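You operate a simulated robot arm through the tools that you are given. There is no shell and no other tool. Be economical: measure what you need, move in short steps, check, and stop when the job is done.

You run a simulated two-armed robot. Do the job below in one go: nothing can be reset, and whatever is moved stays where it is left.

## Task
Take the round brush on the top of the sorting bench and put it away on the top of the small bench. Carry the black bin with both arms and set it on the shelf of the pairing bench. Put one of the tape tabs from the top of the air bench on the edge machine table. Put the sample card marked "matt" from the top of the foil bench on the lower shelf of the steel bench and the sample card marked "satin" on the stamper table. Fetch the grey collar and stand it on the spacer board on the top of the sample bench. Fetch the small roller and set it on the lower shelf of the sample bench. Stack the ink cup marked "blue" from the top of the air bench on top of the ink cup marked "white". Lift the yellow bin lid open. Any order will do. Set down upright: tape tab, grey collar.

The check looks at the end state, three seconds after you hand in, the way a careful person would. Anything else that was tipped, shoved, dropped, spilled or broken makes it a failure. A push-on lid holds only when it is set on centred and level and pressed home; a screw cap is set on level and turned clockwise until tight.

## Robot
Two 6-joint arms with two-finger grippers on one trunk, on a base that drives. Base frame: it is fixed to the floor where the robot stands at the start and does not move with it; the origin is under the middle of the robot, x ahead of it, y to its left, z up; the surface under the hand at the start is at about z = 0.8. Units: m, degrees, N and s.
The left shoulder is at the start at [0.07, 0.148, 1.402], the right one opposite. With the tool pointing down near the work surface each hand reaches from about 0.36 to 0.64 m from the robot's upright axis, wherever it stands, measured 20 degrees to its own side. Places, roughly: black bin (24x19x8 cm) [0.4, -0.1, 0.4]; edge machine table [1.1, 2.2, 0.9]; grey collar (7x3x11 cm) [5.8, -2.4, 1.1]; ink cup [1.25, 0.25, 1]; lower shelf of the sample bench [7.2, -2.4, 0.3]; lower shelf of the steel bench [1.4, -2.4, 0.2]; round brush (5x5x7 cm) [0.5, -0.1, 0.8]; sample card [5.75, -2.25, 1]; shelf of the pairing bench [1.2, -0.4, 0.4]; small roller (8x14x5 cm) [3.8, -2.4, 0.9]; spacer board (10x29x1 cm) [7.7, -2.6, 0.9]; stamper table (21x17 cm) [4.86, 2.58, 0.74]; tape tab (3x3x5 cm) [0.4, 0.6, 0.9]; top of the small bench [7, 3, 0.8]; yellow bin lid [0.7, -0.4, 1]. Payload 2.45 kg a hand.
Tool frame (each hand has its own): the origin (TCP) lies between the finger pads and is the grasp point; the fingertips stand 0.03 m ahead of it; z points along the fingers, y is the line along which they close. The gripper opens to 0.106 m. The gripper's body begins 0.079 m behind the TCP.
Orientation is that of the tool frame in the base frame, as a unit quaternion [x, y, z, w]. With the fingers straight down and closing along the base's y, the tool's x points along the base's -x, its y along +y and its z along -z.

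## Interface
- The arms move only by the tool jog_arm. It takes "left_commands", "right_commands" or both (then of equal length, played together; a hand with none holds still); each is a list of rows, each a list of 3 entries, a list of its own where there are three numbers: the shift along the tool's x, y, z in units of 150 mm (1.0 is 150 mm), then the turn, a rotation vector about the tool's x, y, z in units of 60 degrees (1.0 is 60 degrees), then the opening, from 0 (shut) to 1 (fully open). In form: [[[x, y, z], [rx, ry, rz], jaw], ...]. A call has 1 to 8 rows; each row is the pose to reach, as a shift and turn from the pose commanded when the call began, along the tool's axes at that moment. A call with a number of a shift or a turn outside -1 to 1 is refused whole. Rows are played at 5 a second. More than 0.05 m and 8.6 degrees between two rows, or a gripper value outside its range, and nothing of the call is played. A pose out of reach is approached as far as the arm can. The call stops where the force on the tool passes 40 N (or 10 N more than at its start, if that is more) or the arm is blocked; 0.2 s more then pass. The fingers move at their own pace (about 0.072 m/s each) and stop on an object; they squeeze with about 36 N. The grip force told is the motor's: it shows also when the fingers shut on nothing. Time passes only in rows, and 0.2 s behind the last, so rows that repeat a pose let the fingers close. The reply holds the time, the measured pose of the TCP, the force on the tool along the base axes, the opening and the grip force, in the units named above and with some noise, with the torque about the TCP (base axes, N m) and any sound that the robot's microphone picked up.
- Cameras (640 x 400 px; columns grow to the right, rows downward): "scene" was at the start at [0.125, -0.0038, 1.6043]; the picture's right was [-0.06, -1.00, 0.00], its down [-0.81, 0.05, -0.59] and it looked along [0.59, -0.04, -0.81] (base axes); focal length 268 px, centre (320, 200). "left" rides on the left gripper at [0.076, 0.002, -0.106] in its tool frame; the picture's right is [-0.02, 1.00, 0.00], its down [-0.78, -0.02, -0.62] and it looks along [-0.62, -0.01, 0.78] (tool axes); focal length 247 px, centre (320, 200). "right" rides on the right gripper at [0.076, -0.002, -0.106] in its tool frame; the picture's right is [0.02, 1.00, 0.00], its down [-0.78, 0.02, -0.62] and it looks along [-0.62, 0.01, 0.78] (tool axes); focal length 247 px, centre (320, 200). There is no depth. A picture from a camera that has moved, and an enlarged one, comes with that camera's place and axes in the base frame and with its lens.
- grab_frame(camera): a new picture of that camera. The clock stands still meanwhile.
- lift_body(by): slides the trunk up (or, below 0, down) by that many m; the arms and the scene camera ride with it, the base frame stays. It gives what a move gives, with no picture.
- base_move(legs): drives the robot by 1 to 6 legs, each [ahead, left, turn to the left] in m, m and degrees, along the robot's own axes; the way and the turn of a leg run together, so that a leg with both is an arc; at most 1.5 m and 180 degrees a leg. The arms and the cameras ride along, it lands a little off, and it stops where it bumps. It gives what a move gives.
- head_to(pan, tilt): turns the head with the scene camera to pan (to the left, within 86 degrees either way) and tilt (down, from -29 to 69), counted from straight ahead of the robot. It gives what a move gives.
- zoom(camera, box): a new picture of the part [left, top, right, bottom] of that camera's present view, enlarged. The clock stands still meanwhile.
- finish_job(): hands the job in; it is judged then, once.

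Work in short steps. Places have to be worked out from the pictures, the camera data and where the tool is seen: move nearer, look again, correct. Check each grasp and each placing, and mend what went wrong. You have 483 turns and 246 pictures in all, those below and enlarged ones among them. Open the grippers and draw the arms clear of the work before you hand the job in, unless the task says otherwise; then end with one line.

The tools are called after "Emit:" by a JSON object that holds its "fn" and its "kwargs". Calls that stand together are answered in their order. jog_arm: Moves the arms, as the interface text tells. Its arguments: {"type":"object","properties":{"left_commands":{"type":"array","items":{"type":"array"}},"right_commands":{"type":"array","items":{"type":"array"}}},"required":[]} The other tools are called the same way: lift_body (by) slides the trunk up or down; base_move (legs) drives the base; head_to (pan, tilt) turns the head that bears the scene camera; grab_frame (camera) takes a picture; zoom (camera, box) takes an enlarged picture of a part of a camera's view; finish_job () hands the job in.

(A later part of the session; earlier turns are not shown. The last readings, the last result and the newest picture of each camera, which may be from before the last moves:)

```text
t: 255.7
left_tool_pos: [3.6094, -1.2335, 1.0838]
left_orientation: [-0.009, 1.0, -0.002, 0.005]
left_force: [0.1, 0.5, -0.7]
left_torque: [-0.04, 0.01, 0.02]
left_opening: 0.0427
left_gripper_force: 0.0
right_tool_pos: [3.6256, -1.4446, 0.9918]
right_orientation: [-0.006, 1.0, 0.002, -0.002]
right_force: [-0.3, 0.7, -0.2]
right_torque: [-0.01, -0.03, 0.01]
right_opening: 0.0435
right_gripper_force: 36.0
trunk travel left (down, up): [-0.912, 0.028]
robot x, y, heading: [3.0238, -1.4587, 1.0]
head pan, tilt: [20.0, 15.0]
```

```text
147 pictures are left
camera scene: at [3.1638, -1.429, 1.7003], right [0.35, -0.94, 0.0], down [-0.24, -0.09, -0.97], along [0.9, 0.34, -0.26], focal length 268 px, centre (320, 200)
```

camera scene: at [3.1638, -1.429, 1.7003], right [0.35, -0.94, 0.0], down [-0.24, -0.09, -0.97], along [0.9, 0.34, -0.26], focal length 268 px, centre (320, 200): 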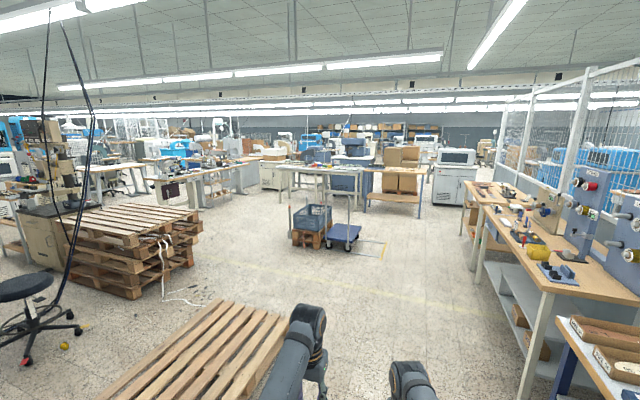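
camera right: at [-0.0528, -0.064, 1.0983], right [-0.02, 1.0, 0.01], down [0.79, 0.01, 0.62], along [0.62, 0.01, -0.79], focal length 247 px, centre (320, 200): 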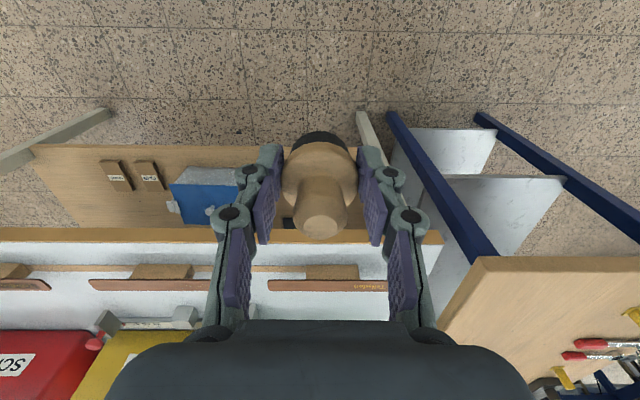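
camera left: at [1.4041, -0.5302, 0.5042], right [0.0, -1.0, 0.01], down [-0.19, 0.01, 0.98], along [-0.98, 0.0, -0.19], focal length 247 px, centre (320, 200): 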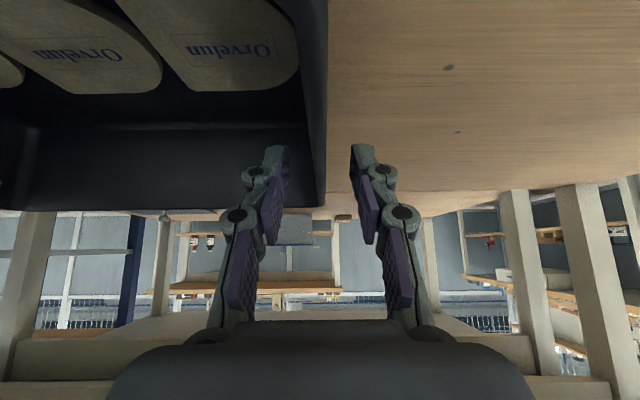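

The pallet lies at x 3.9–5.1, |y|<.5. I pass it on the right to x≈5.9 and look toward (7,3).

Emit:
{"fn": "base_move", "kwargs": {"legs": [[1.45, 0, -1], [1.45, 0, 0]]}}

Emit:
{"fn": "head_to", "kwargs": {"pan": 65, "tilt": 15}}

Emit:
{"fn": "grab_frame", "kwargs": {"camera": "scene"}}

```text
t: 269.6
left_tool_pos: [6.5057, -1.2404, 1.0837]
left_orientation: [0.0, 1.0, -0.002, 0.005]
left_force: [-0.3, 0.4, 0.5]
left_torque: [0.01, 0.0, 0.0]
left_opening: 0.0424
left_gripper_force: 0.0
right_tool_pos: [6.5177, -1.4499, 0.9929]
right_orientation: [0.003, 1.0, 0.003, -0.001]
right_force: [0.4, -1.0, -1.0]
right_torque: [0.0, 0.01, 0.03]
right_opening: 0.0437
right_gripper_force: 36.3
trunk travel left (down, up): [-0.912, 0.028]
robot x, y, heading: [5.9153, -1.4591, -0.4]
head pan, tilt: [20.0, 15.0]
```

```text
t: 270.8
left_tool_pos: [6.5065, -1.2394, 1.083]
left_orientation: [0.0, 1.0, -0.002, 0.005]
left_force: [-0.1, -0.9, 0.5]
left_torque: [-0.01, 0.0, 0.01]
left_opening: 0.0423
left_gripper_force: 0.1
right_tool_pos: [6.5181, -1.4508, 0.9928]
right_orientation: [0.002, 1.0, 0.002, -0.001]
right_force: [0.7, 0.0, -0.4]
right_torque: [-0.01, -0.02, 0.02]
right_opening: 0.0438
right_gripper_force: 36.2
trunk travel left (down, up): [-0.912, 0.028]
robot x, y, heading: [5.9184, -1.4565, -0.2]
head pan, tilt: [65.0, 15.0]
```

```text
146 pictures are left
camera scene: at [6.0087, -1.3732, 1.7004], right [0.9, -0.43, 0.0], down [-0.11, -0.23, -0.97], along [0.41, 0.87, -0.26], focal length 268 px, centre (320, 200)
```

scene: 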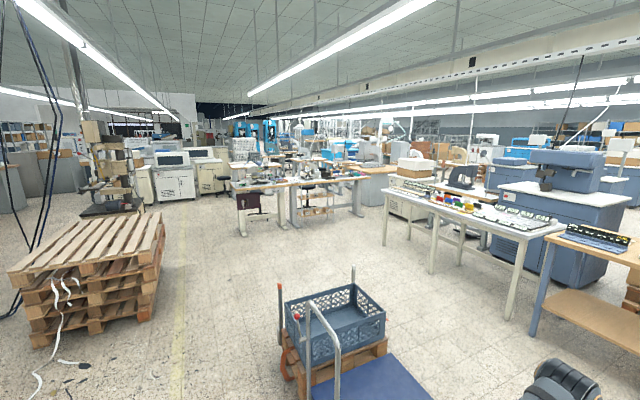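

The small bench is the one near (7,3); a cart stands at about (6.4–7,0) and a pallet stack at x<5.55. I turn left and weave between them.

Emit:
{"fn": "base_move", "kwargs": {"legs": [[0, 0, 90], [1.1, 0.1, 0], [1.1, 0, 0]]}}

Emit:
{"fn": "head_to", "kwargs": {"pan": -15, "tilt": 25}}

Emit:
{"fn": "grab_frame", "kwargs": {"camera": "scene"}}

```text
t: 285.4
left_tool_pos: [5.6121, 1.3316, 1.0834]
left_orientation: [0.708, -0.706, -0.003, -0.005]
left_force: [-0.4, 0.3, 0.1]
left_torque: [-0.01, 0.0, 0.0]
left_opening: 0.0423
left_gripper_force: 0.0
right_tool_pos: [5.8236, 1.3425, 0.9929]
right_orientation: [-0.705, 0.709, 0.001, -0.003]
right_force: [-0.2, 0.0, -1.3]
right_torque: [0.02, 0.02, 0.03]
right_opening: 0.0436
right_gripper_force: 36.0
trunk travel left (down, up): [-0.912, 0.028]
robot x, y, heading: [5.832, 0.7389, 89.8]
head pan, tilt: [65.0, 15.0]
```

```text
t: 286.9
left_tool_pos: [5.6116, 1.3323, 1.0829]
left_orientation: [0.708, -0.707, -0.002, -0.004]
left_force: [-0.1, -0.6, 0.6]
left_torque: [0.0, 0.0, 0.0]
left_opening: 0.0421
left_gripper_force: 0.1
right_tool_pos: [5.8232, 1.3416, 0.9909]
right_orientation: [-0.705, 0.709, 0.001, -0.003]
right_force: [0.4, 0.8, -0.5]
right_torque: [-0.02, 0.01, 0.04]
right_opening: 0.0439
right_gripper_force: 35.5
trunk travel left (down, up): [-0.912, 0.028]
robot x, y, heading: [5.8345, 0.7418, 89.9]
head pan, tilt: [-15.0, 25.0]
```

```text
145 pictures are left
camera scene: at [5.8578, 0.8812, 1.6841], right [0.96, -0.26, 0.0], down [-0.11, -0.41, -0.91], along [0.24, 0.87, -0.42], focal length 268 px, centre (320, 200)
```

scene: 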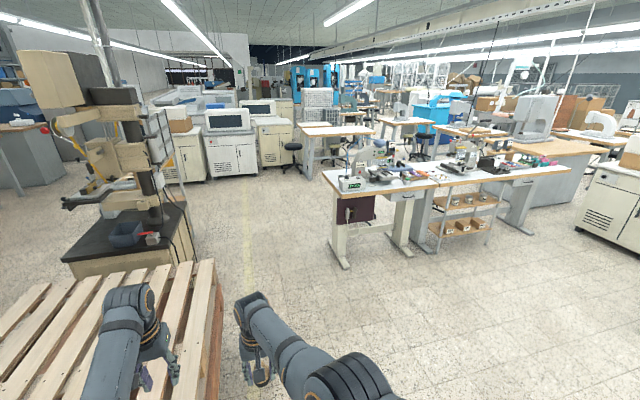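

Emit:
{"fn": "zoom", "kwargs": {"camera": "scene", "box": [310, 120, 590, 280]}}

```text
2.29 times, centred on (450, 200) of scene
camera zoom: at [5.8578, 0.8812, 1.6841], right [0.96, -0.26, 0.0], down [-0.11, -0.41, -0.91], along [0.24, 0.87, -0.42], focal length 613 px, centre (23, 200)
```

zoom: 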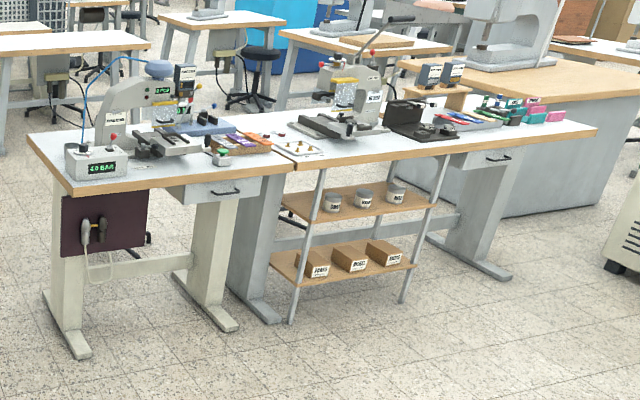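

The left one is the small bench, top x 6.55–7.43, y 2.7–3.3. I go right first (pallet stack on my left), then closer.

Emit:
{"fn": "base_move", "kwargs": {"legs": [[0.25, -0.6, 0], [0.95, -0.6, 0]]}}

Emit:
{"fn": "head_to", "kwargs": {"pan": 0, "tilt": 45}}

Emit:
{"fn": "grab_frame", "kwargs": {"camera": "scene"}}

```text
t: 295.9
left_tool_pos: [6.8139, 2.5267, 1.0834]
left_orientation: [-0.707, 0.707, 0.002, 0.005]
left_force: [0.3, 0.1, -0.1]
left_torque: [0.01, 0.02, 0.01]
left_opening: 0.0428
left_gripper_force: 0.1
right_tool_pos: [7.0242, 2.5366, 0.9924]
right_orientation: [-0.704, 0.711, 0.001, -0.002]
right_force: [0.7, 0.1, -1.0]
right_torque: [0.03, 0.0, 0.01]
right_opening: 0.0436
right_gripper_force: 35.7
trunk travel left (down, up): [-0.912, 0.028]
robot x, y, heading: [7.0328, 1.9331, 89.6]
head pan, tilt: [-15.0, 25.0]
```

```text
t: 296.7
left_tool_pos: [6.8136, 2.5264, 1.0829]
left_orientation: [-0.706, 0.708, 0.003, 0.005]
left_force: [1.1, -0.1, 0.6]
left_torque: [-0.01, -0.01, 0.03]
left_opening: 0.0425
left_gripper_force: 0.1
right_tool_pos: [7.0251, 2.5374, 0.9915]
right_orientation: [-0.704, 0.71, 0.001, -0.002]
right_force: [0.2, 0.0, -0.6]
right_torque: [0.02, -0.01, 0.01]
right_opening: 0.0436
right_gripper_force: 36.3
trunk travel left (down, up): [-0.912, 0.028]
robot x, y, heading: [7.0286, 1.9351, 89.6]
head pan, tilt: [0.0, 45.0]
```

```text
143 pictures are left
camera scene: at [7.034, 2.0678, 1.6536], right [1.0, -0.01, 0.0], down [-0.01, -0.71, -0.71], along [0.01, 0.71, -0.71], focal length 268 px, centre (320, 200)
```

scene: 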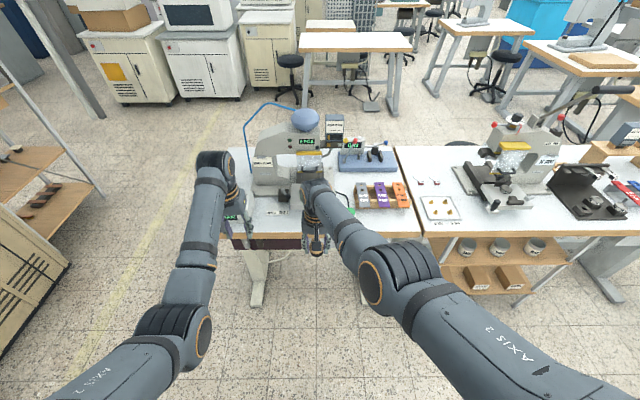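

Emit:
{"fn": "grab_frame", "kwargs": {"camera": "right"}}

Emit:
{"fn": "zoom", "kwargs": {"camera": "scene", "box": [210, 100, 450, 260]}}

```text
142 pictures are left
camera right: at [7.0264, 2.4611, 1.0989], right [-1.0, -0.01, 0.01], down [-0.01, 0.79, 0.62], along [-0.01, 0.62, -0.79], focal length 247 px, centre (320, 200)
```

right: 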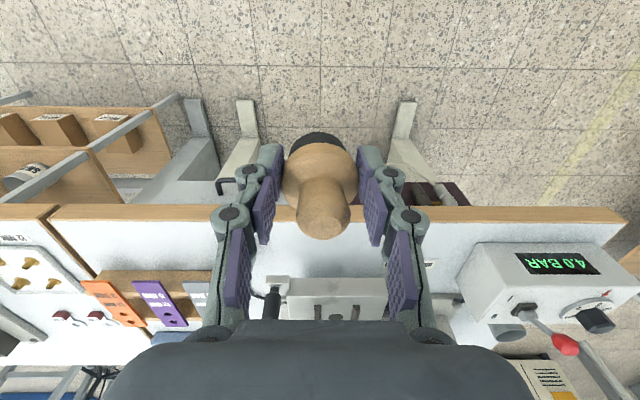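

```text
2.50 times, centred on (330, 180) of scene
camera zoom: at [7.034, 2.0678, 1.6536], right [1.0, -0.01, 0.0], down [-0.01, -0.71, -0.71], along [0.01, 0.71, -0.71], focal length 670 px, centre (295, 250)
```

zoom: 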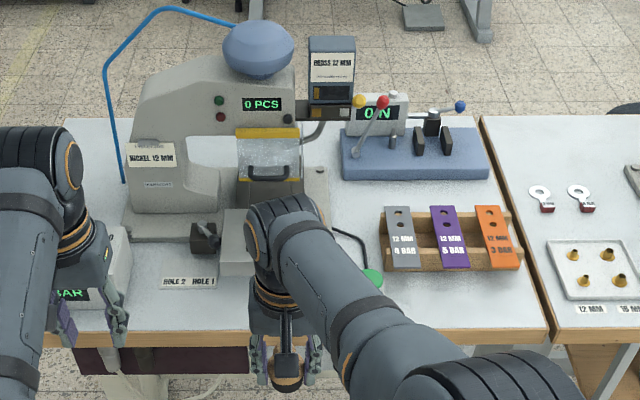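

A free strip lies in front of the tag rack, around (7.30, 2.80). I shift the base right and ahead.

Emit:
{"fn": "base_move", "kwargs": {"legs": [[0.2, -0.275, 0]]}}

Emit:
{"fn": "grab_frame", "kwargs": {"camera": "right"}}

```text
t: 298.9
left_tool_pos: [7.0873, 2.7221, 1.0836]
left_orientation: [0.708, -0.707, -0.002, -0.004]
left_force: [0.3, -0.3, 0.3]
left_torque: [0.0, -0.02, -0.01]
left_opening: 0.0424
left_gripper_force: 0.1
right_tool_pos: [7.299, 2.7343, 0.9929]
right_orientation: [-0.705, 0.709, 0.001, -0.003]
right_force: [-0.4, -0.4, -0.7]
right_torque: [0.02, -0.02, 0.01]
right_opening: 0.0436
right_gripper_force: 36.2
trunk travel left (down, up): [-0.912, 0.028]
robot x, y, heading: [7.3052, 2.1335, 89.5]
head pan, tilt: [0.0, 45.0]
```

```text
140 pictures are left
camera right: at [7.3, 2.6574, 1.0996], right [-1.0, -0.02, 0.0], down [-0.01, 0.78, 0.62], along [-0.01, 0.62, -0.78], focal length 247 px, centre (320, 200)
```

right: 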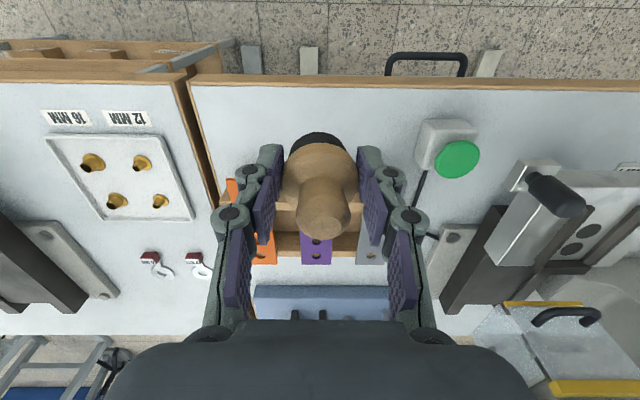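

I move the brush 5.5 cm further over the strip and lower most of the way.

Emit:
{"fn": "jog_arm", "kwargs": {"right_commands": [[[-0.18, 0, 0], [0, 0, 0], 0.2], [[-0.36, 0, 0], [0, 0, 0], 0.2]]}}

Emit:
{"fn": "lift_body", "kwargs": {"by": -0.11}}

Emit:
{"fn": "grab_frame", "kwargs": {"camera": "right"}}

```text
t: 299.5
left_tool_pos: [7.0887, 2.7227, 1.084]
left_orientation: [0.708, -0.707, -0.002, -0.005]
left_force: [-0.4, -0.4, -0.1]
left_torque: [0.02, -0.04, 0.01]
left_opening: 0.0424
left_gripper_force: 0.1
right_tool_pos: [7.3045, 2.7372, 0.9937]
right_orientation: [-0.705, 0.709, 0.002, -0.002]
right_force: [-1.7, -0.1, 0.3]
right_torque: [0.01, -0.02, 0.01]
right_opening: 0.0436
right_gripper_force: 36.1
right hand out of reach, approached as far as the arm can: row 1, 2
trunk travel left (down, up): [-0.912, 0.028]
robot x, y, heading: [7.3074, 2.1333, 89.5]
head pan, tilt: [0.0, 45.0]
```

```text
t: 301.0
left_tool_pos: [7.0887, 2.724, 0.9735]
left_orientation: [-0.707, 0.707, 0.002, 0.005]
left_force: [-0.8, 0.8, 0.3]
left_torque: [-0.03, 0.03, 0.01]
left_opening: 0.0424
left_gripper_force: 0.1
right_tool_pos: [7.3054, 2.7368, 0.8844]
right_orientation: [-0.705, 0.709, 0.001, -0.002]
right_force: [-0.1, 0.4, -0.4]
right_torque: [-0.02, -0.02, 0.02]
right_opening: 0.0435
right_gripper_force: 36.1
trunk travel left (down, up): [-0.802, 0.138]
robot x, y, heading: [7.3037, 2.1305, 89.8]
head pan, tilt: [0.0, 45.0]
```

```text
139 pictures are left
camera right: at [7.3068, 2.6614, 0.9911], right [-1.0, -0.02, 0.01], down [-0.01, 0.78, 0.62], along [-0.01, 0.62, -0.78], focal length 247 px, centre (320, 200)
```

right: 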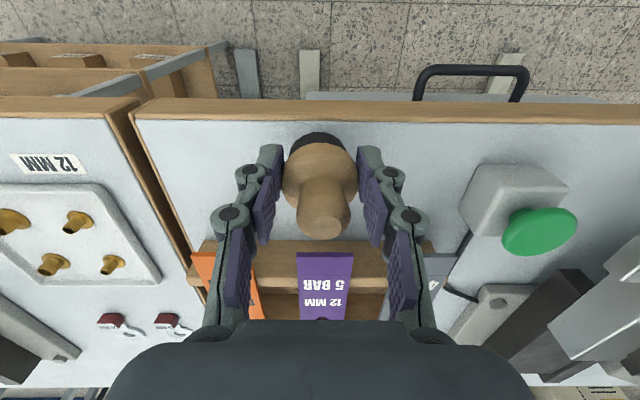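

The arm was at its limit, so I move the base ahead 5 cm and continue lowering.

Emit:
{"fn": "base_move", "kwargs": {"legs": [[0.05, 0, 0]]}}

Emit:
{"fn": "lift_body", "kwargs": {"by": -0.03}}

Emit:
{"fn": "lift_body", "kwargs": {"by": -0.008}}

```text
t: 301.9
left_tool_pos: [7.0899, 2.7677, 0.9758]
left_orientation: [0.707, -0.707, -0.004, -0.006]
left_force: [0.8, -0.8, 0.1]
left_torque: [0.07, -0.01, 0.04]
left_opening: 0.0423
left_gripper_force: 0.0
right_tool_pos: [7.3056, 2.7825, 0.8869]
right_orientation: [-0.706, 0.709, 0.003, -0.003]
right_force: [-1.0, -0.5, -1.2]
right_torque: [0.03, -0.01, 0.01]
right_opening: 0.0435
right_gripper_force: 35.7
trunk travel left (down, up): [-0.802, 0.138]
robot x, y, heading: [7.3065, 2.1833, 89.7]
head pan, tilt: [0.0, 45.0]
```

```text
t: 302.6
left_tool_pos: [7.0891, 2.7718, 0.9448]
left_orientation: [-0.707, 0.707, 0.004, 0.004]
left_force: [0.7, 0.3, -0.5]
left_torque: [-0.03, 0.0, 0.0]
left_opening: 0.0425
left_gripper_force: 0.0
right_tool_pos: [7.3063, 2.7868, 0.8577]
right_orientation: [-0.705, 0.709, 0.004, -0.001]
right_force: [4.5, 1.9, 27.0]
right_torque: [0.23, -0.06, -0.02]
right_opening: 0.0441
right_gripper_force: 35.5
trunk travel left (down, up): [-0.772, 0.168]
robot x, y, heading: [7.3068, 2.1817, 89.8]
head pan, tilt: [0.0, 45.0]
```

```text
t: 303.2
left_tool_pos: [7.0896, 2.7697, 0.9382]
left_orientation: [0.708, -0.706, -0.005, -0.006]
left_force: [-0.5, -0.1, -0.9]
left_torque: [-0.01, 0.0, -0.04]
left_opening: 0.0422
left_gripper_force: 0.0
right_tool_pos: [7.3058, 2.7854, 0.8485]
right_orientation: [-0.706, 0.709, 0.003, -0.002]
right_force: [3.7, 2.3, 30.2]
right_torque: [0.18, -0.34, 0.05]
right_opening: 0.0433
right_gripper_force: 36.4
trunk travel left (down, up): [-0.764, 0.176]
robot x, y, heading: [7.3103, 2.1829, 89.5]
head pan, tilt: [0.0, 45.0]
```

Brush is down. I ease up, open, and raise.

Emit:
{"fn": "lift_body", "kwargs": {"by": 0.005}}

Emit:
{"fn": "jog_arm", "kwargs": {"right_commands": [[[0, 0, 0], [0, 0, 0], 0.5], [[0, 0, 0], [0, 0, 0], 0.65], [[0, 0, 0], [0, 0, 0], 0.65], [[0, 0, 0], [0, 0, 0], 0.65]]}}

Emit:
{"fn": "lift_body", "kwargs": {"by": 0.15}}

Emit:
{"fn": "grab_frame", "kwargs": {"camera": "right"}}

```text
t: 303.8
left_tool_pos: [7.0892, 2.7717, 0.9403]
left_orientation: [0.707, -0.707, -0.003, -0.005]
left_force: [-0.4, 0.3, -0.5]
left_torque: [0.02, -0.01, -0.01]
left_opening: 0.042
left_gripper_force: 0.0
right_tool_pos: [7.3059, 2.785, 0.8495]
right_orientation: [-0.705, 0.709, 0.001, -0.005]
right_force: [1.5, 3.1, 5.1]
right_torque: [0.23, -0.02, 0.0]
right_opening: 0.043
right_gripper_force: 36.2
trunk travel left (down, up): [-0.769, 0.171]
robot x, y, heading: [7.31, 2.1803, 89.6]
head pan, tilt: [0.0, 45.0]
```

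```text
t: 304.8
left_tool_pos: [7.0891, 2.772, 0.9412]
left_orientation: [-0.707, 0.707, 0.002, 0.005]
left_force: [0.4, -0.1, 0.5]
left_torque: [0.02, 0.04, 0.03]
left_opening: 0.0425
left_gripper_force: 0.1
right_tool_pos: [7.3059, 2.7858, 0.8503]
right_orientation: [-0.705, 0.709, 0.001, -0.003]
right_force: [0.0, -0.4, -0.2]
right_torque: [0.0, -0.01, -0.01]
right_opening: 0.0688
right_gripper_force: 0.0
trunk travel left (down, up): [-0.769, 0.171]
robot x, y, heading: [7.3077, 2.1841, 89.7]
head pan, tilt: [0.0, 45.0]
```

```text
t: 306.5
left_tool_pos: [7.0893, 2.7733, 1.0908]
left_orientation: [-0.707, 0.708, 0.004, 0.005]
left_force: [-0.2, 0.4, -0.7]
left_torque: [0.0, 0.01, 0.0]
left_opening: 0.0424
left_gripper_force: 0.1
right_tool_pos: [7.306, 2.7868, 1.0003]
right_orientation: [-0.706, 0.709, 0.0, -0.003]
right_force: [-0.1, 0.6, 0.5]
right_torque: [-0.01, -0.01, -0.01]
right_opening: 0.0691
right_gripper_force: 0.1
trunk travel left (down, up): [-0.919, 0.021]
robot x, y, heading: [7.3098, 2.1853, 89.5]
head pan, tilt: [0.0, 45.0]
```

```text
138 pictures are left
camera right: at [7.3068, 2.7111, 1.108], right [-1.0, -0.02, 0.01], down [-0.01, 0.79, 0.62], along [-0.01, 0.62, -0.79], focal length 247 px, centre (320, 200)
```

right: 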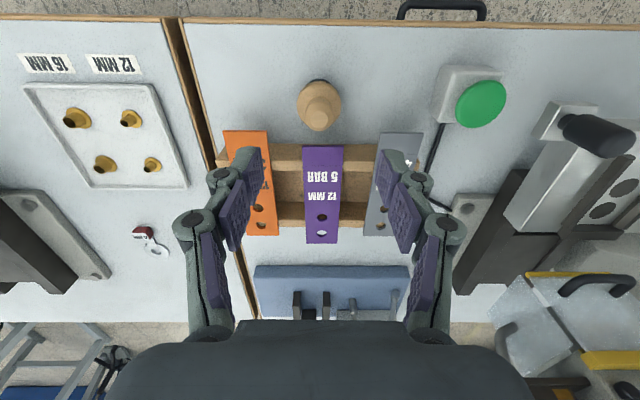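

The brush stands safely on the small bench. I retrace the path south to the foil bench area and turn to face it.

Emit:
{"fn": "base_move", "kwargs": {"legs": [[-0.2, 0.28, 0], [-0.95, 0.6, 0], [-0.28, 0.6, 0], [-1.1, 0, 0], [-0.7, 0, 0]]}}

Emit:
{"fn": "base_move", "kwargs": {"legs": [[0, 0, -90], [0, 0, -90]]}}

Emit:
{"fn": "head_to", "kwargs": {"pan": 0, "tilt": 25}}

Emit:
{"fn": "grab_frame", "kwargs": {"camera": "scene"}}

```text
t: 326.1
left_tool_pos: [5.5864, -0.4565, 1.0906]
left_orientation: [0.708, -0.706, -0.002, -0.005]
left_force: [1.1, 0.3, -0.4]
left_torque: [0.01, -0.03, 0.04]
left_opening: 0.0427
left_gripper_force: 0.0
right_tool_pos: [5.8013, -0.4415, 1.0001]
right_orientation: [-0.706, 0.708, 0.0, -0.003]
right_force: [0.5, -0.5, -0.2]
right_torque: [-0.03, 0.01, 0.0]
right_opening: 0.069
right_gripper_force: 0.0
trunk travel left (down, up): [-0.919, 0.021]
robot x, y, heading: [5.8076, -1.0475, 90.0]
head pan, tilt: [0.0, 45.0]
```

```text
t: 334.1
left_tool_pos: [6.0144, -1.6405, 1.0905]
left_orientation: [0.713, 0.701, -0.006, 0.002]
left_force: [0.3, 0.3, -1.2]
left_torque: [0.0, -0.03, -0.01]
left_opening: 0.0425
left_gripper_force: 0.1
right_tool_pos: [5.7976, -1.6511, 1.0006]
right_orientation: [0.715, 0.699, 0.003, 0.0]
right_force: [-1.1, 0.4, -0.3]
right_torque: [-0.01, -0.01, 0.02]
right_opening: 0.0688
right_gripper_force: 0.2
trunk travel left (down, up): [-0.919, 0.021]
robot x, y, heading: [5.8083, -1.0487, -91.1]
head pan, tilt: [0.0, 45.0]
```

```text
t: 335.0
left_tool_pos: [6.0146, -1.6414, 1.0888]
left_orientation: [0.713, 0.701, -0.006, 0.002]
left_force: [-0.7, 0.6, -0.1]
left_torque: [-0.02, -0.02, 0.01]
left_opening: 0.0426
left_gripper_force: 0.2
right_tool_pos: [5.7987, -1.6517, 1.0017]
right_orientation: [0.715, 0.699, 0.003, 0.001]
right_force: [0.1, 1.2, -0.1]
right_torque: [-0.04, 0.02, 0.0]
right_opening: 0.0688
right_gripper_force: 0.0
trunk travel left (down, up): [-0.919, 0.021]
robot x, y, heading: [5.8063, -1.0466, -91.2]
head pan, tilt: [0.0, 25.0]
```

```text
137 pictures are left
camera scene: at [5.8049, -1.1886, 1.6911], right [-1.0, 0.02, 0.0], down [0.01, 0.42, -0.91], along [-0.02, -0.91, -0.42], focal length 268 px, centre (320, 200)
```

scene: 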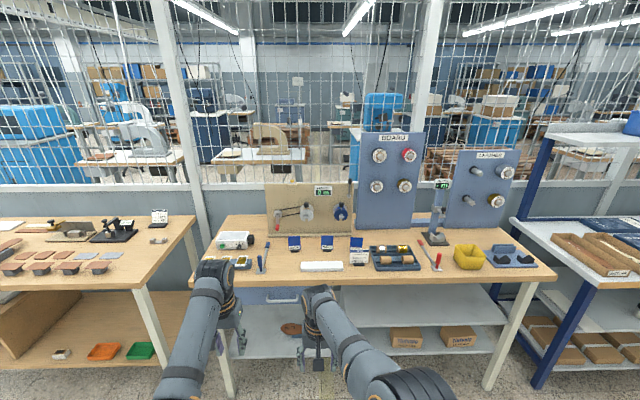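

Emit:
{"fn": "zoom", "kwargs": {"camera": "scene", "box": [200, 170, 400, 290]}}

Emit:
{"fn": "zoom", "kwargs": {"camera": "scene", "box": [360, 120, 560, 290]}}

Emit:
{"fn": "zoom", "kwargs": {"camera": "scene", "box": [0, 190, 220, 370]}}

```text
3.20 times, centred on (300, 230) of scene
camera zoom: at [5.8049, -1.1886, 1.6911], right [-1.0, 0.02, 0.0], down [0.01, 0.42, -0.91], along [-0.02, -0.91, -0.42], focal length 858 px, centre (384, 104)
```

zoom: 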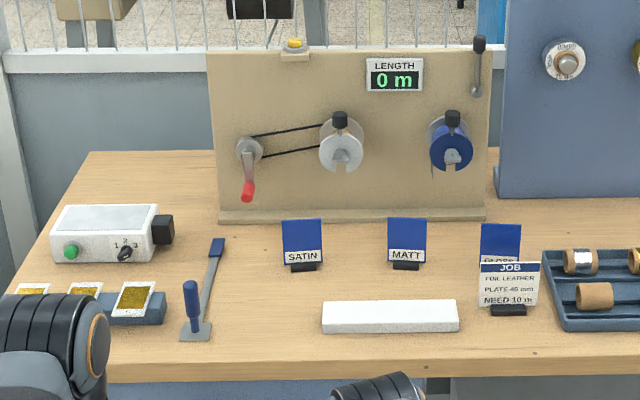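

```text
2.35 times, centred on (460, 205) of scene
camera zoom: at [5.8049, -1.1886, 1.6911], right [-1.0, 0.02, 0.0], down [0.01, 0.42, -0.91], along [-0.02, -0.91, -0.42], focal length 631 px, centre (-9, 188)
```

zoom: 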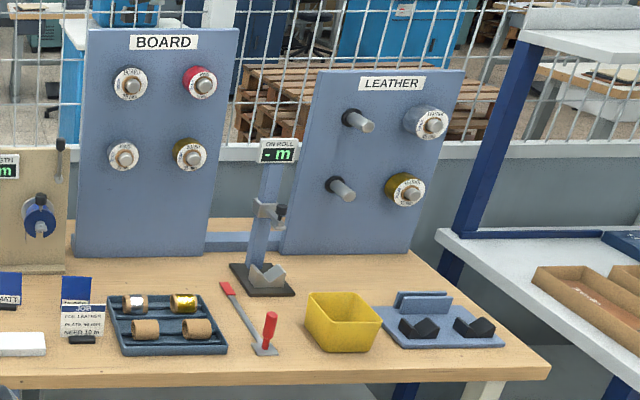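

```text
2.22 times, centred on (110, 280) of scene
camera zoom: at [5.8049, -1.1886, 1.6911], right [-1.0, 0.02, 0.0], down [0.01, 0.42, -0.91], along [-0.02, -0.91, -0.42], focal length 596 px, centre (787, 22)
```

zoom: 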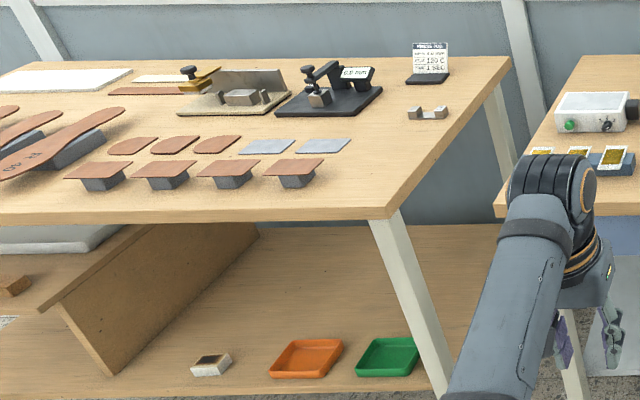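

I see the cards SATIN, MATT and GLOSS, and the grey collar hanging on the LENGTH board at about (5.85,-2.42,1.05), slot downward. I tilt the right tool 45° forward here in the open before approaching.

Emit:
{"fn": "jog_arm", "kwargs": {"right_commands": [[[-0.11, 0, -0.06], [0, -0.125, 0], 0.9], [[-0.22, 0, -0.12], [0, -0.25, 0], 0.95], [[-0.33, 0, -0.18], [0, -0.375, 0], 0.95], [[-0.44, 0, -0.24], [0, -0.5, 0], 0.95], [[-0.55, 0, -0.3], [0, -0.625, 0], 0.95], [[-0.67, 0, -0.33], [0, -0.75, 0], 0.95]]}}

Emit:
{"fn": "base_move", "kwargs": {"legs": [[0.45, 0.06, 1]]}}

Emit:
{"fn": "grab_frame", "kwargs": {"camera": "right"}}

Emit:
{"fn": "grab_frame", "kwargs": {"camera": "scene"}}

```text
t: 336.6
left_tool_pos: [6.0154, -1.6408, 1.0907]
left_orientation: [0.713, 0.701, -0.005, 0.002]
left_force: [1.0, -0.1, -0.2]
left_torque: [0.02, -0.02, 0.0]
left_opening: 0.0424
left_gripper_force: 0.2
right_tool_pos: [5.7208, -1.7825, 1.0541]
right_orientation: [0.664, 0.631, -0.314, 0.248]
right_force: [0.4, 0.5, -0.2]
right_torque: [0.0, 0.03, -0.03]
right_opening: 0.1008
right_gripper_force: 0.0
right hand out of reach, approached as far as the arm can: row 3, 4, 5, 6
trunk travel left (down, up): [-0.919, 0.021]
robot x, y, heading: [5.8078, -1.0432, -91.3]
head pan, tilt: [0.0, 25.0]
stopped in row 6 (right hand): the arm was blocked; the commanded pose is now the measured one
```

```text
t: 339.3
left_tool_pos: [6.0774, -2.0915, 1.0911]
left_orientation: [0.707, 0.707, -0.006, 0.003]
left_force: [-0.2, 0.0, 0.4]
left_torque: [-0.01, 0.0, 0.04]
left_opening: 0.042
left_gripper_force: 0.0
right_tool_pos: [5.7857, -2.2368, 1.0537]
right_orientation: [0.659, 0.638, -0.31, 0.25]
right_force: [-0.9, -0.1, 0.6]
right_torque: [-0.01, -0.01, -0.01]
right_opening: 0.101
right_gripper_force: 0.0
trunk travel left (down, up): [-0.919, 0.021]
robot x, y, heading: [5.8621, -1.5025, -90.0]
head pan, tilt: [0.0, 25.0]
```

```text
133 pictures are left
camera right: at [5.7922, -2.1075, 1.0711], right [1.0, -0.05, -0.08], down [0.08, -0.09, 0.99], along [-0.05, -1.0, -0.08], focal length 247 px, centre (320, 200)
```

right: 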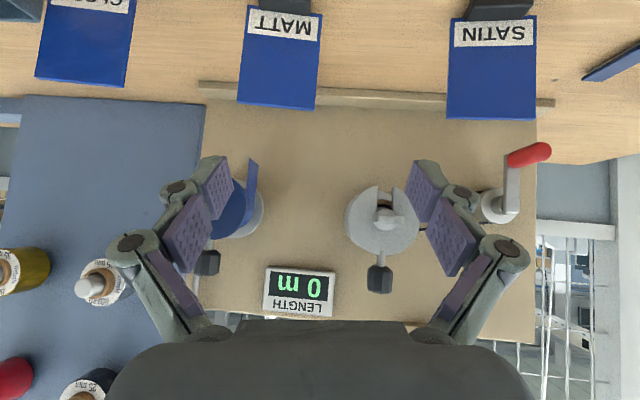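

```text
132 pictures are left
camera scene: at [5.8606, -1.6419, 1.6914], right [-1.0, 0.01, 0.0], down [0.0, 0.42, -0.91], along [-0.01, -0.91, -0.42], focal length 268 px, centre (320, 200)
```

scene: 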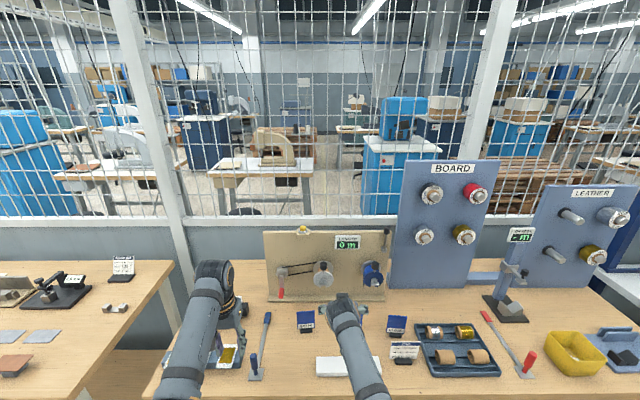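

Collar centre seems to be near (5.842,-2.35,1.07). I straighten the right tool and shift the base 5.6 cm so that the hand lines up with it.

Emit:
{"fn": "jog_arm", "kwargs": {"right_commands": [[[0, 0, 0], [-0.043, 0.014, 0], 0.95], [[0, 0, 0], [-0.086, 0.028, 0], 0.95]]}}

Emit:
{"fn": "base_move", "kwargs": {"legs": [[0, 0.056, 0]]}}

Emit:
{"fn": "grab_frame", "kwargs": {"camera": "right"}}

```text
t: 339.9
left_tool_pos: [6.0773, -2.0923, 1.0909]
left_orientation: [0.707, 0.707, -0.005, 0.002]
left_force: [-0.2, -1.3, -1.1]
left_torque: [-0.02, 0.02, 0.02]
left_opening: 0.0426
left_gripper_force: 0.1
right_tool_pos: [5.7858, -2.2374, 1.0525]
right_orientation: [0.652, 0.655, -0.272, 0.27]
right_force: [-0.1, 0.0, -0.1]
right_torque: [0.0, 0.01, -0.01]
right_opening: 0.1005
right_gripper_force: 0.0
trunk travel left (down, up): [-0.919, 0.021]
robot x, y, heading: [5.8591, -1.5027, -90.4]
head pan, tilt: [0.0, 25.0]
```

```text
t: 340.9
left_tool_pos: [6.1252, -2.093, 1.0908]
left_orientation: [0.708, 0.706, -0.003, 0.005]
left_force: [-1.6, -0.4, -0.2]
left_torque: [-0.04, -0.07, -0.01]
left_opening: 0.0423
left_gripper_force: 0.0
right_tool_pos: [5.8327, -2.2401, 1.0512]
right_orientation: [0.653, 0.653, -0.27, 0.271]
right_force: [-0.2, -1.1, -0.9]
right_torque: [-0.02, -0.06, 0.08]
right_opening: 0.1008
right_gripper_force: 0.0
trunk travel left (down, up): [-0.919, 0.021]
robot x, y, heading: [5.9151, -1.5028, -90.3]
head pan, tilt: [0.0, 25.0]
```

```text
131 pictures are left
camera right: at [5.8303, -2.1098, 1.0736], right [1.0, 0.02, -0.01], down [0.02, -0.11, 0.99], along [0.01, -0.99, -0.11], focal length 247 px, centre (320, 200)
```

right: 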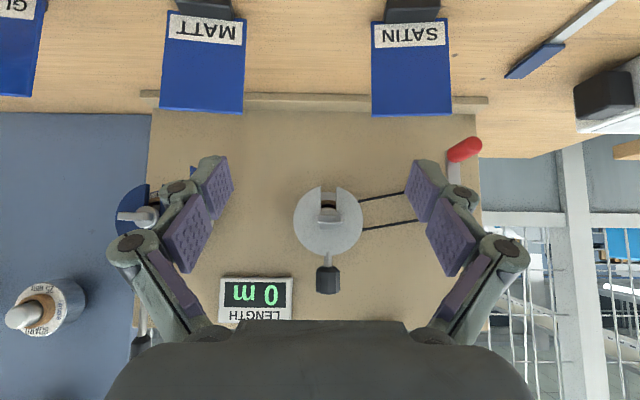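

Collar centre now (5.841,-2.359,1.068), sizes agree. I raise the hand 1.5 cm and drive 11 cm ahead so the open fingers pass either side of the disc.

Emit:
{"fn": "jog_arm", "kwargs": {"right_commands": [[[-0.07, 0.055, -0.07], [0, 0, 0], 1.0], [[-0.07, 0.055, -0.07], [0, 0, 0], 1.0]]}}

Emit:
{"fn": "base_move", "kwargs": {"legs": [[0.07, 0, 0]]}}

Emit:
{"fn": "grab_frame", "kwargs": {"camera": "right"}}

```text
t: 341.5
left_tool_pos: [6.1291, -2.0942, 1.0915]
left_orientation: [0.708, 0.706, -0.004, 0.003]
left_force: [-0.5, -0.6, 0.2]
left_torque: [0.03, -0.06, 0.0]
left_opening: 0.0424
left_gripper_force: 0.1
right_tool_pos: [5.8418, -2.2395, 1.067]
right_orientation: [0.653, 0.653, -0.273, 0.27]
right_force: [0.2, 0.1, -0.3]
right_torque: [-0.02, -0.03, 0.0]
right_opening: 0.1061
right_gripper_force: 0.0
trunk travel left (down, up): [-0.919, 0.021]
robot x, y, heading: [5.9156, -1.5007, -90.4]
head pan, tilt: [0.0, 25.0]
```

```text
t: 342.5
left_tool_pos: [6.1327, -2.1555, 1.0946]
left_orientation: [0.708, 0.707, -0.008, 0.004]
left_force: [-0.2, 0.5, 1.1]
left_torque: [-0.07, -0.01, 0.03]
left_opening: 0.0422
left_gripper_force: 0.1
right_tool_pos: [5.8474, -2.3013, 1.072]
right_orientation: [0.651, 0.653, -0.275, 0.271]
right_force: [-1.1, 0.5, 0.5]
right_torque: [-0.03, 0.01, 0.04]
right_opening: 0.1057
right_gripper_force: 0.1
trunk travel left (down, up): [-0.919, 0.021]
robot x, y, heading: [5.9148, -1.575, -90.2]
head pan, tilt: [0.0, 25.0]
```

```text
130 pictures are left
camera right: at [5.8456, -2.1723, 1.0936], right [1.0, 0.02, -0.02], down [0.02, -0.11, 0.99], along [0.01, -0.99, -0.11], focal length 247 px, centre (320, 200)
```

right: 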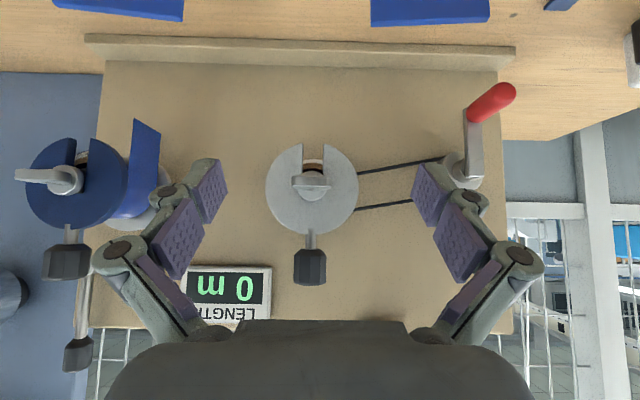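

Emit:
{"fn": "zoom", "kwargs": {"camera": "right", "box": [250, 130, 380, 300]}}

```text
2.35 times, centred on (315, 215) of right
camera zoom: at [5.8456, -2.1723, 1.0936], right [1.0, 0.02, -0.02], down [0.02, -0.11, 0.99], along [0.01, -0.99, -0.11], focal length 581 px, centre (332, 165)
```

zoom: 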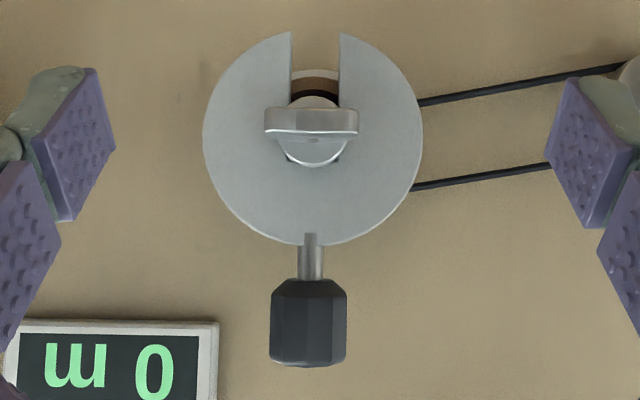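

The disc hangs behind the shaft's end bar, so it must be lifted straight up. I close in the last 5 cm.

Emit:
{"fn": "jog_arm", "kwargs": {"right_commands": [[[0.03, -0.03, 0.03], [0, 0, 0], 1.0], [[0.03, -0.03, 0.03], [0, 0, 0], 1.0]]}}

Emit:
{"fn": "base_move", "kwargs": {"legs": [[0.048, 0, 0]]}}

Emit:
{"fn": "grab_frame", "kwargs": {"camera": "right"}}

```text
t: 343.1
left_tool_pos: [6.1321, -2.1599, 1.0924]
left_orientation: [0.707, 0.707, -0.006, 0.004]
left_force: [0.2, 1.8, 0.5]
left_torque: [-0.03, 0.0, 0.02]
left_opening: 0.0422
left_gripper_force: 0.0
right_tool_pos: [5.8425, -2.3048, 1.0631]
right_orientation: [0.652, 0.654, -0.273, 0.271]
right_force: [-0.8, 1.6, -0.4]
right_torque: [0.0, -0.01, 0.02]
right_opening: 0.106
right_gripper_force: 0.1
trunk travel left (down, up): [-0.919, 0.021]
robot x, y, heading: [5.9161, -1.5681, -90.3]
head pan, tilt: [0.0, 25.0]
```

```text
t: 344.0
left_tool_pos: [6.1312, -2.2023, 1.0954]
left_orientation: [0.707, 0.707, -0.008, 0.006]
left_force: [-0.1, 0.5, 0.9]
left_torque: [-0.07, 0.03, 0.01]
left_opening: 0.0422
left_gripper_force: 0.1
right_tool_pos: [5.8435, -2.3502, 1.0665]
right_orientation: [0.651, 0.653, -0.275, 0.272]
right_force: [-0.3, 0.7, 0.8]
right_torque: [-0.02, -0.02, 0.0]
right_opening: 0.1058
right_gripper_force: 0.1
trunk travel left (down, up): [-0.919, 0.021]
robot x, y, heading: [5.9089, -1.62, -90.5]
head pan, tilt: [0.0, 25.0]
```

```text
128 pictures are left
camera right: at [5.8406, -2.22, 1.0872], right [1.0, 0.02, -0.02], down [0.02, -0.11, 0.99], along [0.01, -0.99, -0.11], focal length 247 px, centre (320, 200)
```

right: 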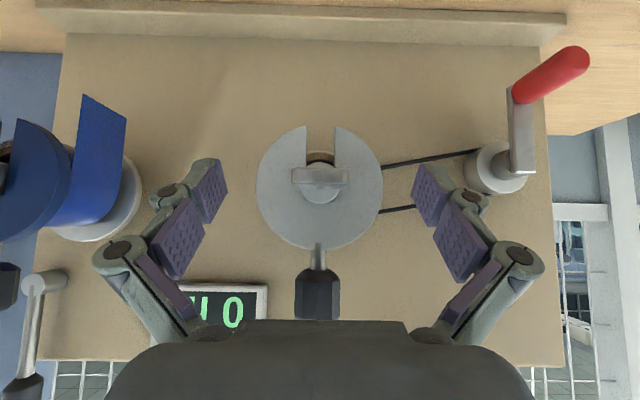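

The disc is centred between the fingers at TCP depth. I close on it.

Emit:
{"fn": "jog_arm", "kwargs": {"right_commands": [[[0, 0, 0], [0, 0, 0], 0.8], [[0, 0, 0], [0, 0, 0], 0.65], [[0, 0, 0], [0, 0, 0], 0.5], [[0, 0, 0], [0, 0, 0], 0.5], [[0, 0, 0], [0, 0, 0], 0.5]]}}

Emit:
{"fn": "grab_frame", "kwargs": {"camera": "right"}}

```text
t: 345.2
left_tool_pos: [6.1308, -2.2098, 1.0916]
left_orientation: [0.707, 0.707, -0.004, 0.003]
left_force: [-0.6, 0.8, 0.1]
left_torque: [0.01, -0.01, 0.01]
left_opening: 0.0424
left_gripper_force: 0.1
right_tool_pos: [5.8423, -2.3561, 1.0614]
right_orientation: [0.652, 0.655, -0.271, 0.269]
right_force: [1.0, 0.3, 1.2]
right_torque: [-0.02, 0.01, 0.0]
right_opening: 0.0654
right_gripper_force: 36.4
trunk travel left (down, up): [-0.919, 0.021]
robot x, y, heading: [5.9117, -1.6187, -90.4]
head pan, tilt: [0.0, 25.0]
```

```text
127 pictures are left
camera right: at [5.8407, -2.2265, 1.083], right [1.0, 0.02, -0.02], down [0.02, -0.11, 0.99], along [0.01, -0.99, -0.11], focal length 247 px, centre (320, 200)
```

right: 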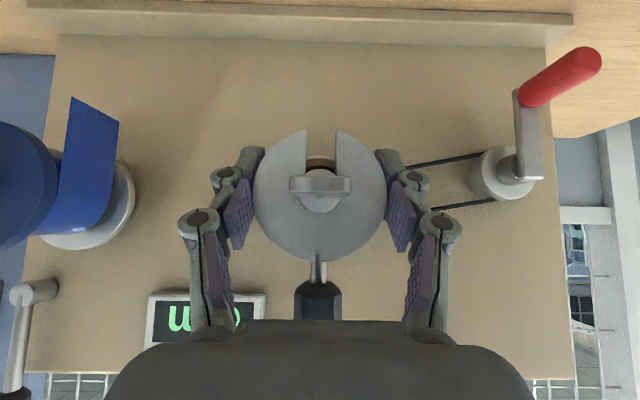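

Gripped at 6.5 cm. I lift straight up 7 cm.

Emit:
{"fn": "jog_arm", "kwargs": {"right_commands": [[[-0.047, 0, -0.047], [0, 0, 0], 0.5], [[-0.094, 0, -0.094], [0, 0, 0], 0.5], [[-0.141, 0, -0.141], [0, 0, 0], 0.5], [[-0.188, 0, -0.188], [0, 0, 0], 0.5], [[-0.235, 0, -0.235], [0, 0, 0], 0.5], [[-0.282, 0, -0.282], [0, 0, 0], 0.5], [[-0.33, 0, -0.33], [0, 0, 0], 0.5]]}}

Emit:
{"fn": "grab_frame", "kwargs": {"camera": "right"}}

```text
t: 346.8
left_tool_pos: [6.1323, -2.2101, 1.0905]
left_orientation: [0.707, 0.707, -0.005, 0.003]
left_force: [0.0, -0.2, -0.3]
left_torque: [0.0, -0.01, 0.01]
left_opening: 0.0426
left_gripper_force: 0.1
right_tool_pos: [5.8376, -2.3573, 1.1305]
right_orientation: [0.652, 0.654, -0.275, 0.267]
right_force: [0.2, -0.8, -1.4]
right_torque: [-0.01, -0.01, -0.03]
right_opening: 0.0656
right_gripper_force: 35.9
trunk travel left (down, up): [-0.919, 0.021]
robot x, y, heading: [5.9161, -1.62, -90.2]
head pan, tilt: [0.0, 25.0]
```

```text
126 pictures are left
camera right: at [5.8366, -2.2273, 1.1522], right [1.0, 0.01, -0.03], down [0.03, -0.11, 0.99], along [0.01, -0.99, -0.11], focal length 247 px, centre (320, 200)
```

right: 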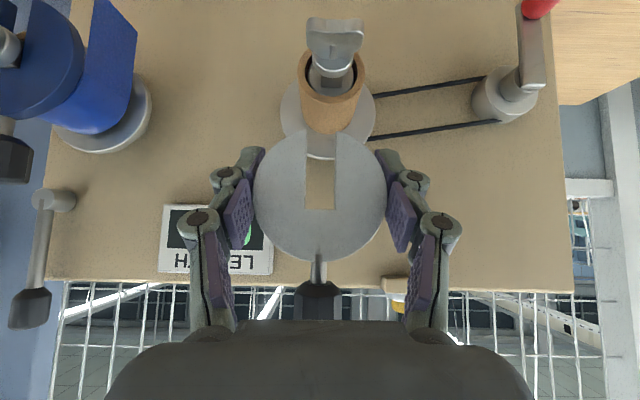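

The collar is free above the spool core. I raise 2 cm more and back away.

Emit:
{"fn": "lift_body", "kwargs": {"by": 0.02}}

Emit:
{"fn": "base_move", "kwargs": {"legs": [[-0.5, 0, 0]]}}

Emit:
{"fn": "head_to", "kwargs": {"pan": 65, "tilt": 25}}

Emit:
{"fn": "grab_frame", "kwargs": {"camera": "scene"}}

```text
t: 347.5
left_tool_pos: [6.1313, -2.2096, 1.1098]
left_orientation: [0.707, 0.707, -0.005, 0.002]
left_force: [-0.4, -0.3, 0.4]
left_torque: [0.0, 0.03, 0.02]
left_opening: 0.0423
left_gripper_force: 0.0
right_tool_pos: [5.8389, -2.3577, 1.1521]
right_orientation: [0.653, 0.654, -0.275, 0.266]
right_force: [0.5, 0.0, -0.7]
right_torque: [-0.02, 0.0, 0.0]
right_opening: 0.0661
right_gripper_force: 35.8
trunk travel left (down, up): [-0.939, 0.001]
robot x, y, heading: [5.9172, -1.6201, -90.5]
head pan, tilt: [0.0, 25.0]
```

```text
t: 350.4
left_tool_pos: [6.1365, -1.7113, 1.1097]
left_orientation: [0.706, 0.708, -0.004, 0.002]
left_force: [-0.6, -1.1, -0.7]
left_torque: [0.03, -0.01, -0.01]
left_opening: 0.0426
left_gripper_force: 0.1
right_tool_pos: [5.8441, -1.8573, 1.1491]
right_orientation: [0.652, 0.656, -0.273, 0.267]
right_force: [0.6, -0.2, -1.3]
right_torque: [0.0, -0.03, -0.02]
right_opening: 0.0662
right_gripper_force: 36.0
trunk travel left (down, up): [-0.939, 0.001]
robot x, y, heading: [5.9171, -1.1207, -90.5]
head pan, tilt: [0.0, 25.0]
```

```text
t: 351.8
left_tool_pos: [6.1371, -1.7084, 1.1109]
left_orientation: [0.706, 0.708, -0.004, 0.002]
left_force: [0.6, 0.3, -0.3]
left_torque: [0.02, 0.02, -0.04]
left_opening: 0.0424
left_gripper_force: 0.1
right_tool_pos: [5.8432, -1.8571, 1.1504]
right_orientation: [0.652, 0.655, -0.275, 0.266]
right_force: [0.0, -0.1, -1.0]
right_torque: [0.01, 0.02, -0.01]
right_opening: 0.0658
right_gripper_force: 36.5
trunk travel left (down, up): [-0.939, 0.001]
robot x, y, heading: [5.9175, -1.1157, -90.2]
head pan, tilt: [65.0, 25.0]
```

```text
125 pictures are left
camera scene: at [6.0018, -1.208, 1.7111], right [-0.43, -0.91, 0.0], down [-0.38, 0.18, -0.91], along [0.82, -0.39, -0.42], focal length 268 px, centre (320, 200)
```

scene: 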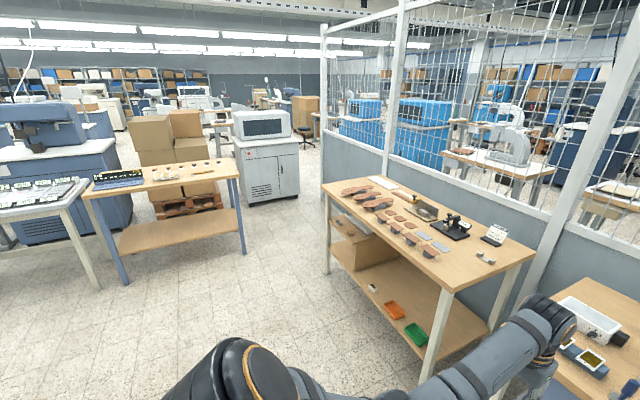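

The spacer board is the white plate near (7.67,-2.58) at the back of the sample bench. I drive along to face it.

Emit:
{"fn": "base_move", "kwargs": {"legs": [[0, 0.9, 0], [0, 0.83, 0]]}}

Emit:
{"fn": "head_to", "kwargs": {"pan": 0, "tilt": 35}}

Emit:
{"fn": "grab_frame", "kwargs": {"camera": "scene"}}

```text
t: 360.6
left_tool_pos: [7.874, -1.6995, 1.1108]
left_orientation: [0.701, 0.713, -0.005, 0.002]
left_force: [0.2, -0.6, 0.3]
left_torque: [0.02, 0.02, 0.02]
left_opening: 0.0424
left_gripper_force: 0.0
right_tool_pos: [7.5829, -1.8521, 1.1505]
right_orientation: [0.648, 0.659, -0.273, 0.269]
right_force: [0.0, -0.4, -1.4]
right_torque: [0.01, -0.05, 0.04]
right_opening: 0.0661
right_gripper_force: 34.8
trunk travel left (down, up): [-0.939, 0.001]
robot x, y, heading: [7.6446, -1.1122, -89.3]
head pan, tilt: [65.0, 25.0]
```

```text
t: 361.9
left_tool_pos: [7.8753, -1.6993, 1.1117]
left_orientation: [0.701, 0.713, -0.005, 0.003]
left_force: [0.2, 0.0, 0.6]
left_torque: [-0.01, 0.02, -0.01]
left_opening: 0.0423
left_gripper_force: 0.0
right_tool_pos: [7.5825, -1.8511, 1.1498]
right_orientation: [0.646, 0.66, -0.273, 0.269]
right_force: [-0.2, 0.5, -1.7]
right_torque: [-0.05, -0.02, 0.0]
right_opening: 0.0663
right_gripper_force: 35.9
trunk travel left (down, up): [-0.939, 0.001]
robot x, y, heading: [7.6427, -1.1132, -89.3]
head pan, tilt: [0.0, 35.0]
```

```text
124 pictures are left
camera scene: at [7.65, -1.251, 1.6954], right [-1.0, -0.01, 0.0], down [-0.01, 0.57, -0.82], along [0.01, -0.82, -0.57], focal length 268 px, centre (320, 200)
```

scene: 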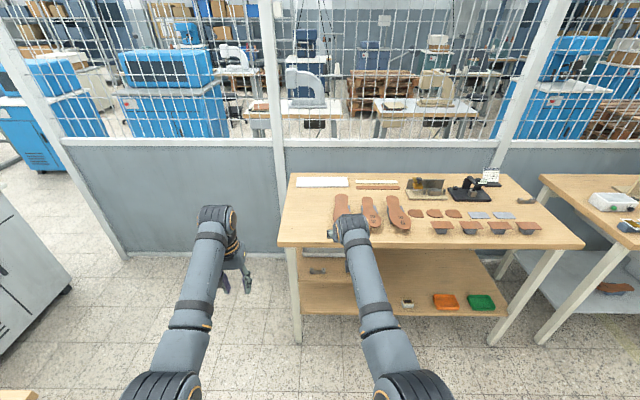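

Emit:
{"fn": "zoom", "kwargs": {"camera": "scene", "box": [270, 160, 450, 320]}}

```text
2.50 times, centred on (360, 240) of scene
camera zoom: at [7.65, -1.251, 1.6954], right [-1.0, -0.01, 0.0], down [-0.01, 0.57, -0.82], along [0.01, -0.82, -0.57], focal length 670 px, centre (220, 100)
```

zoom: 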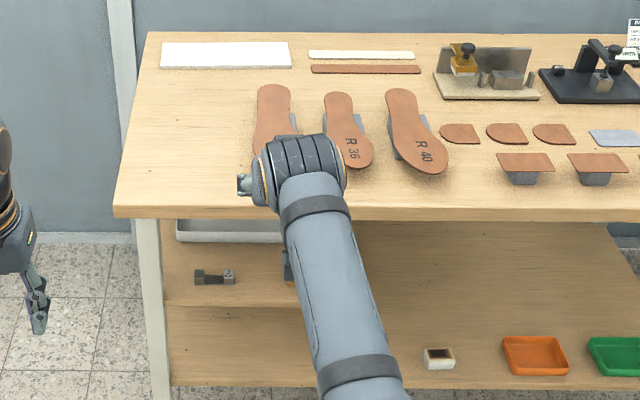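

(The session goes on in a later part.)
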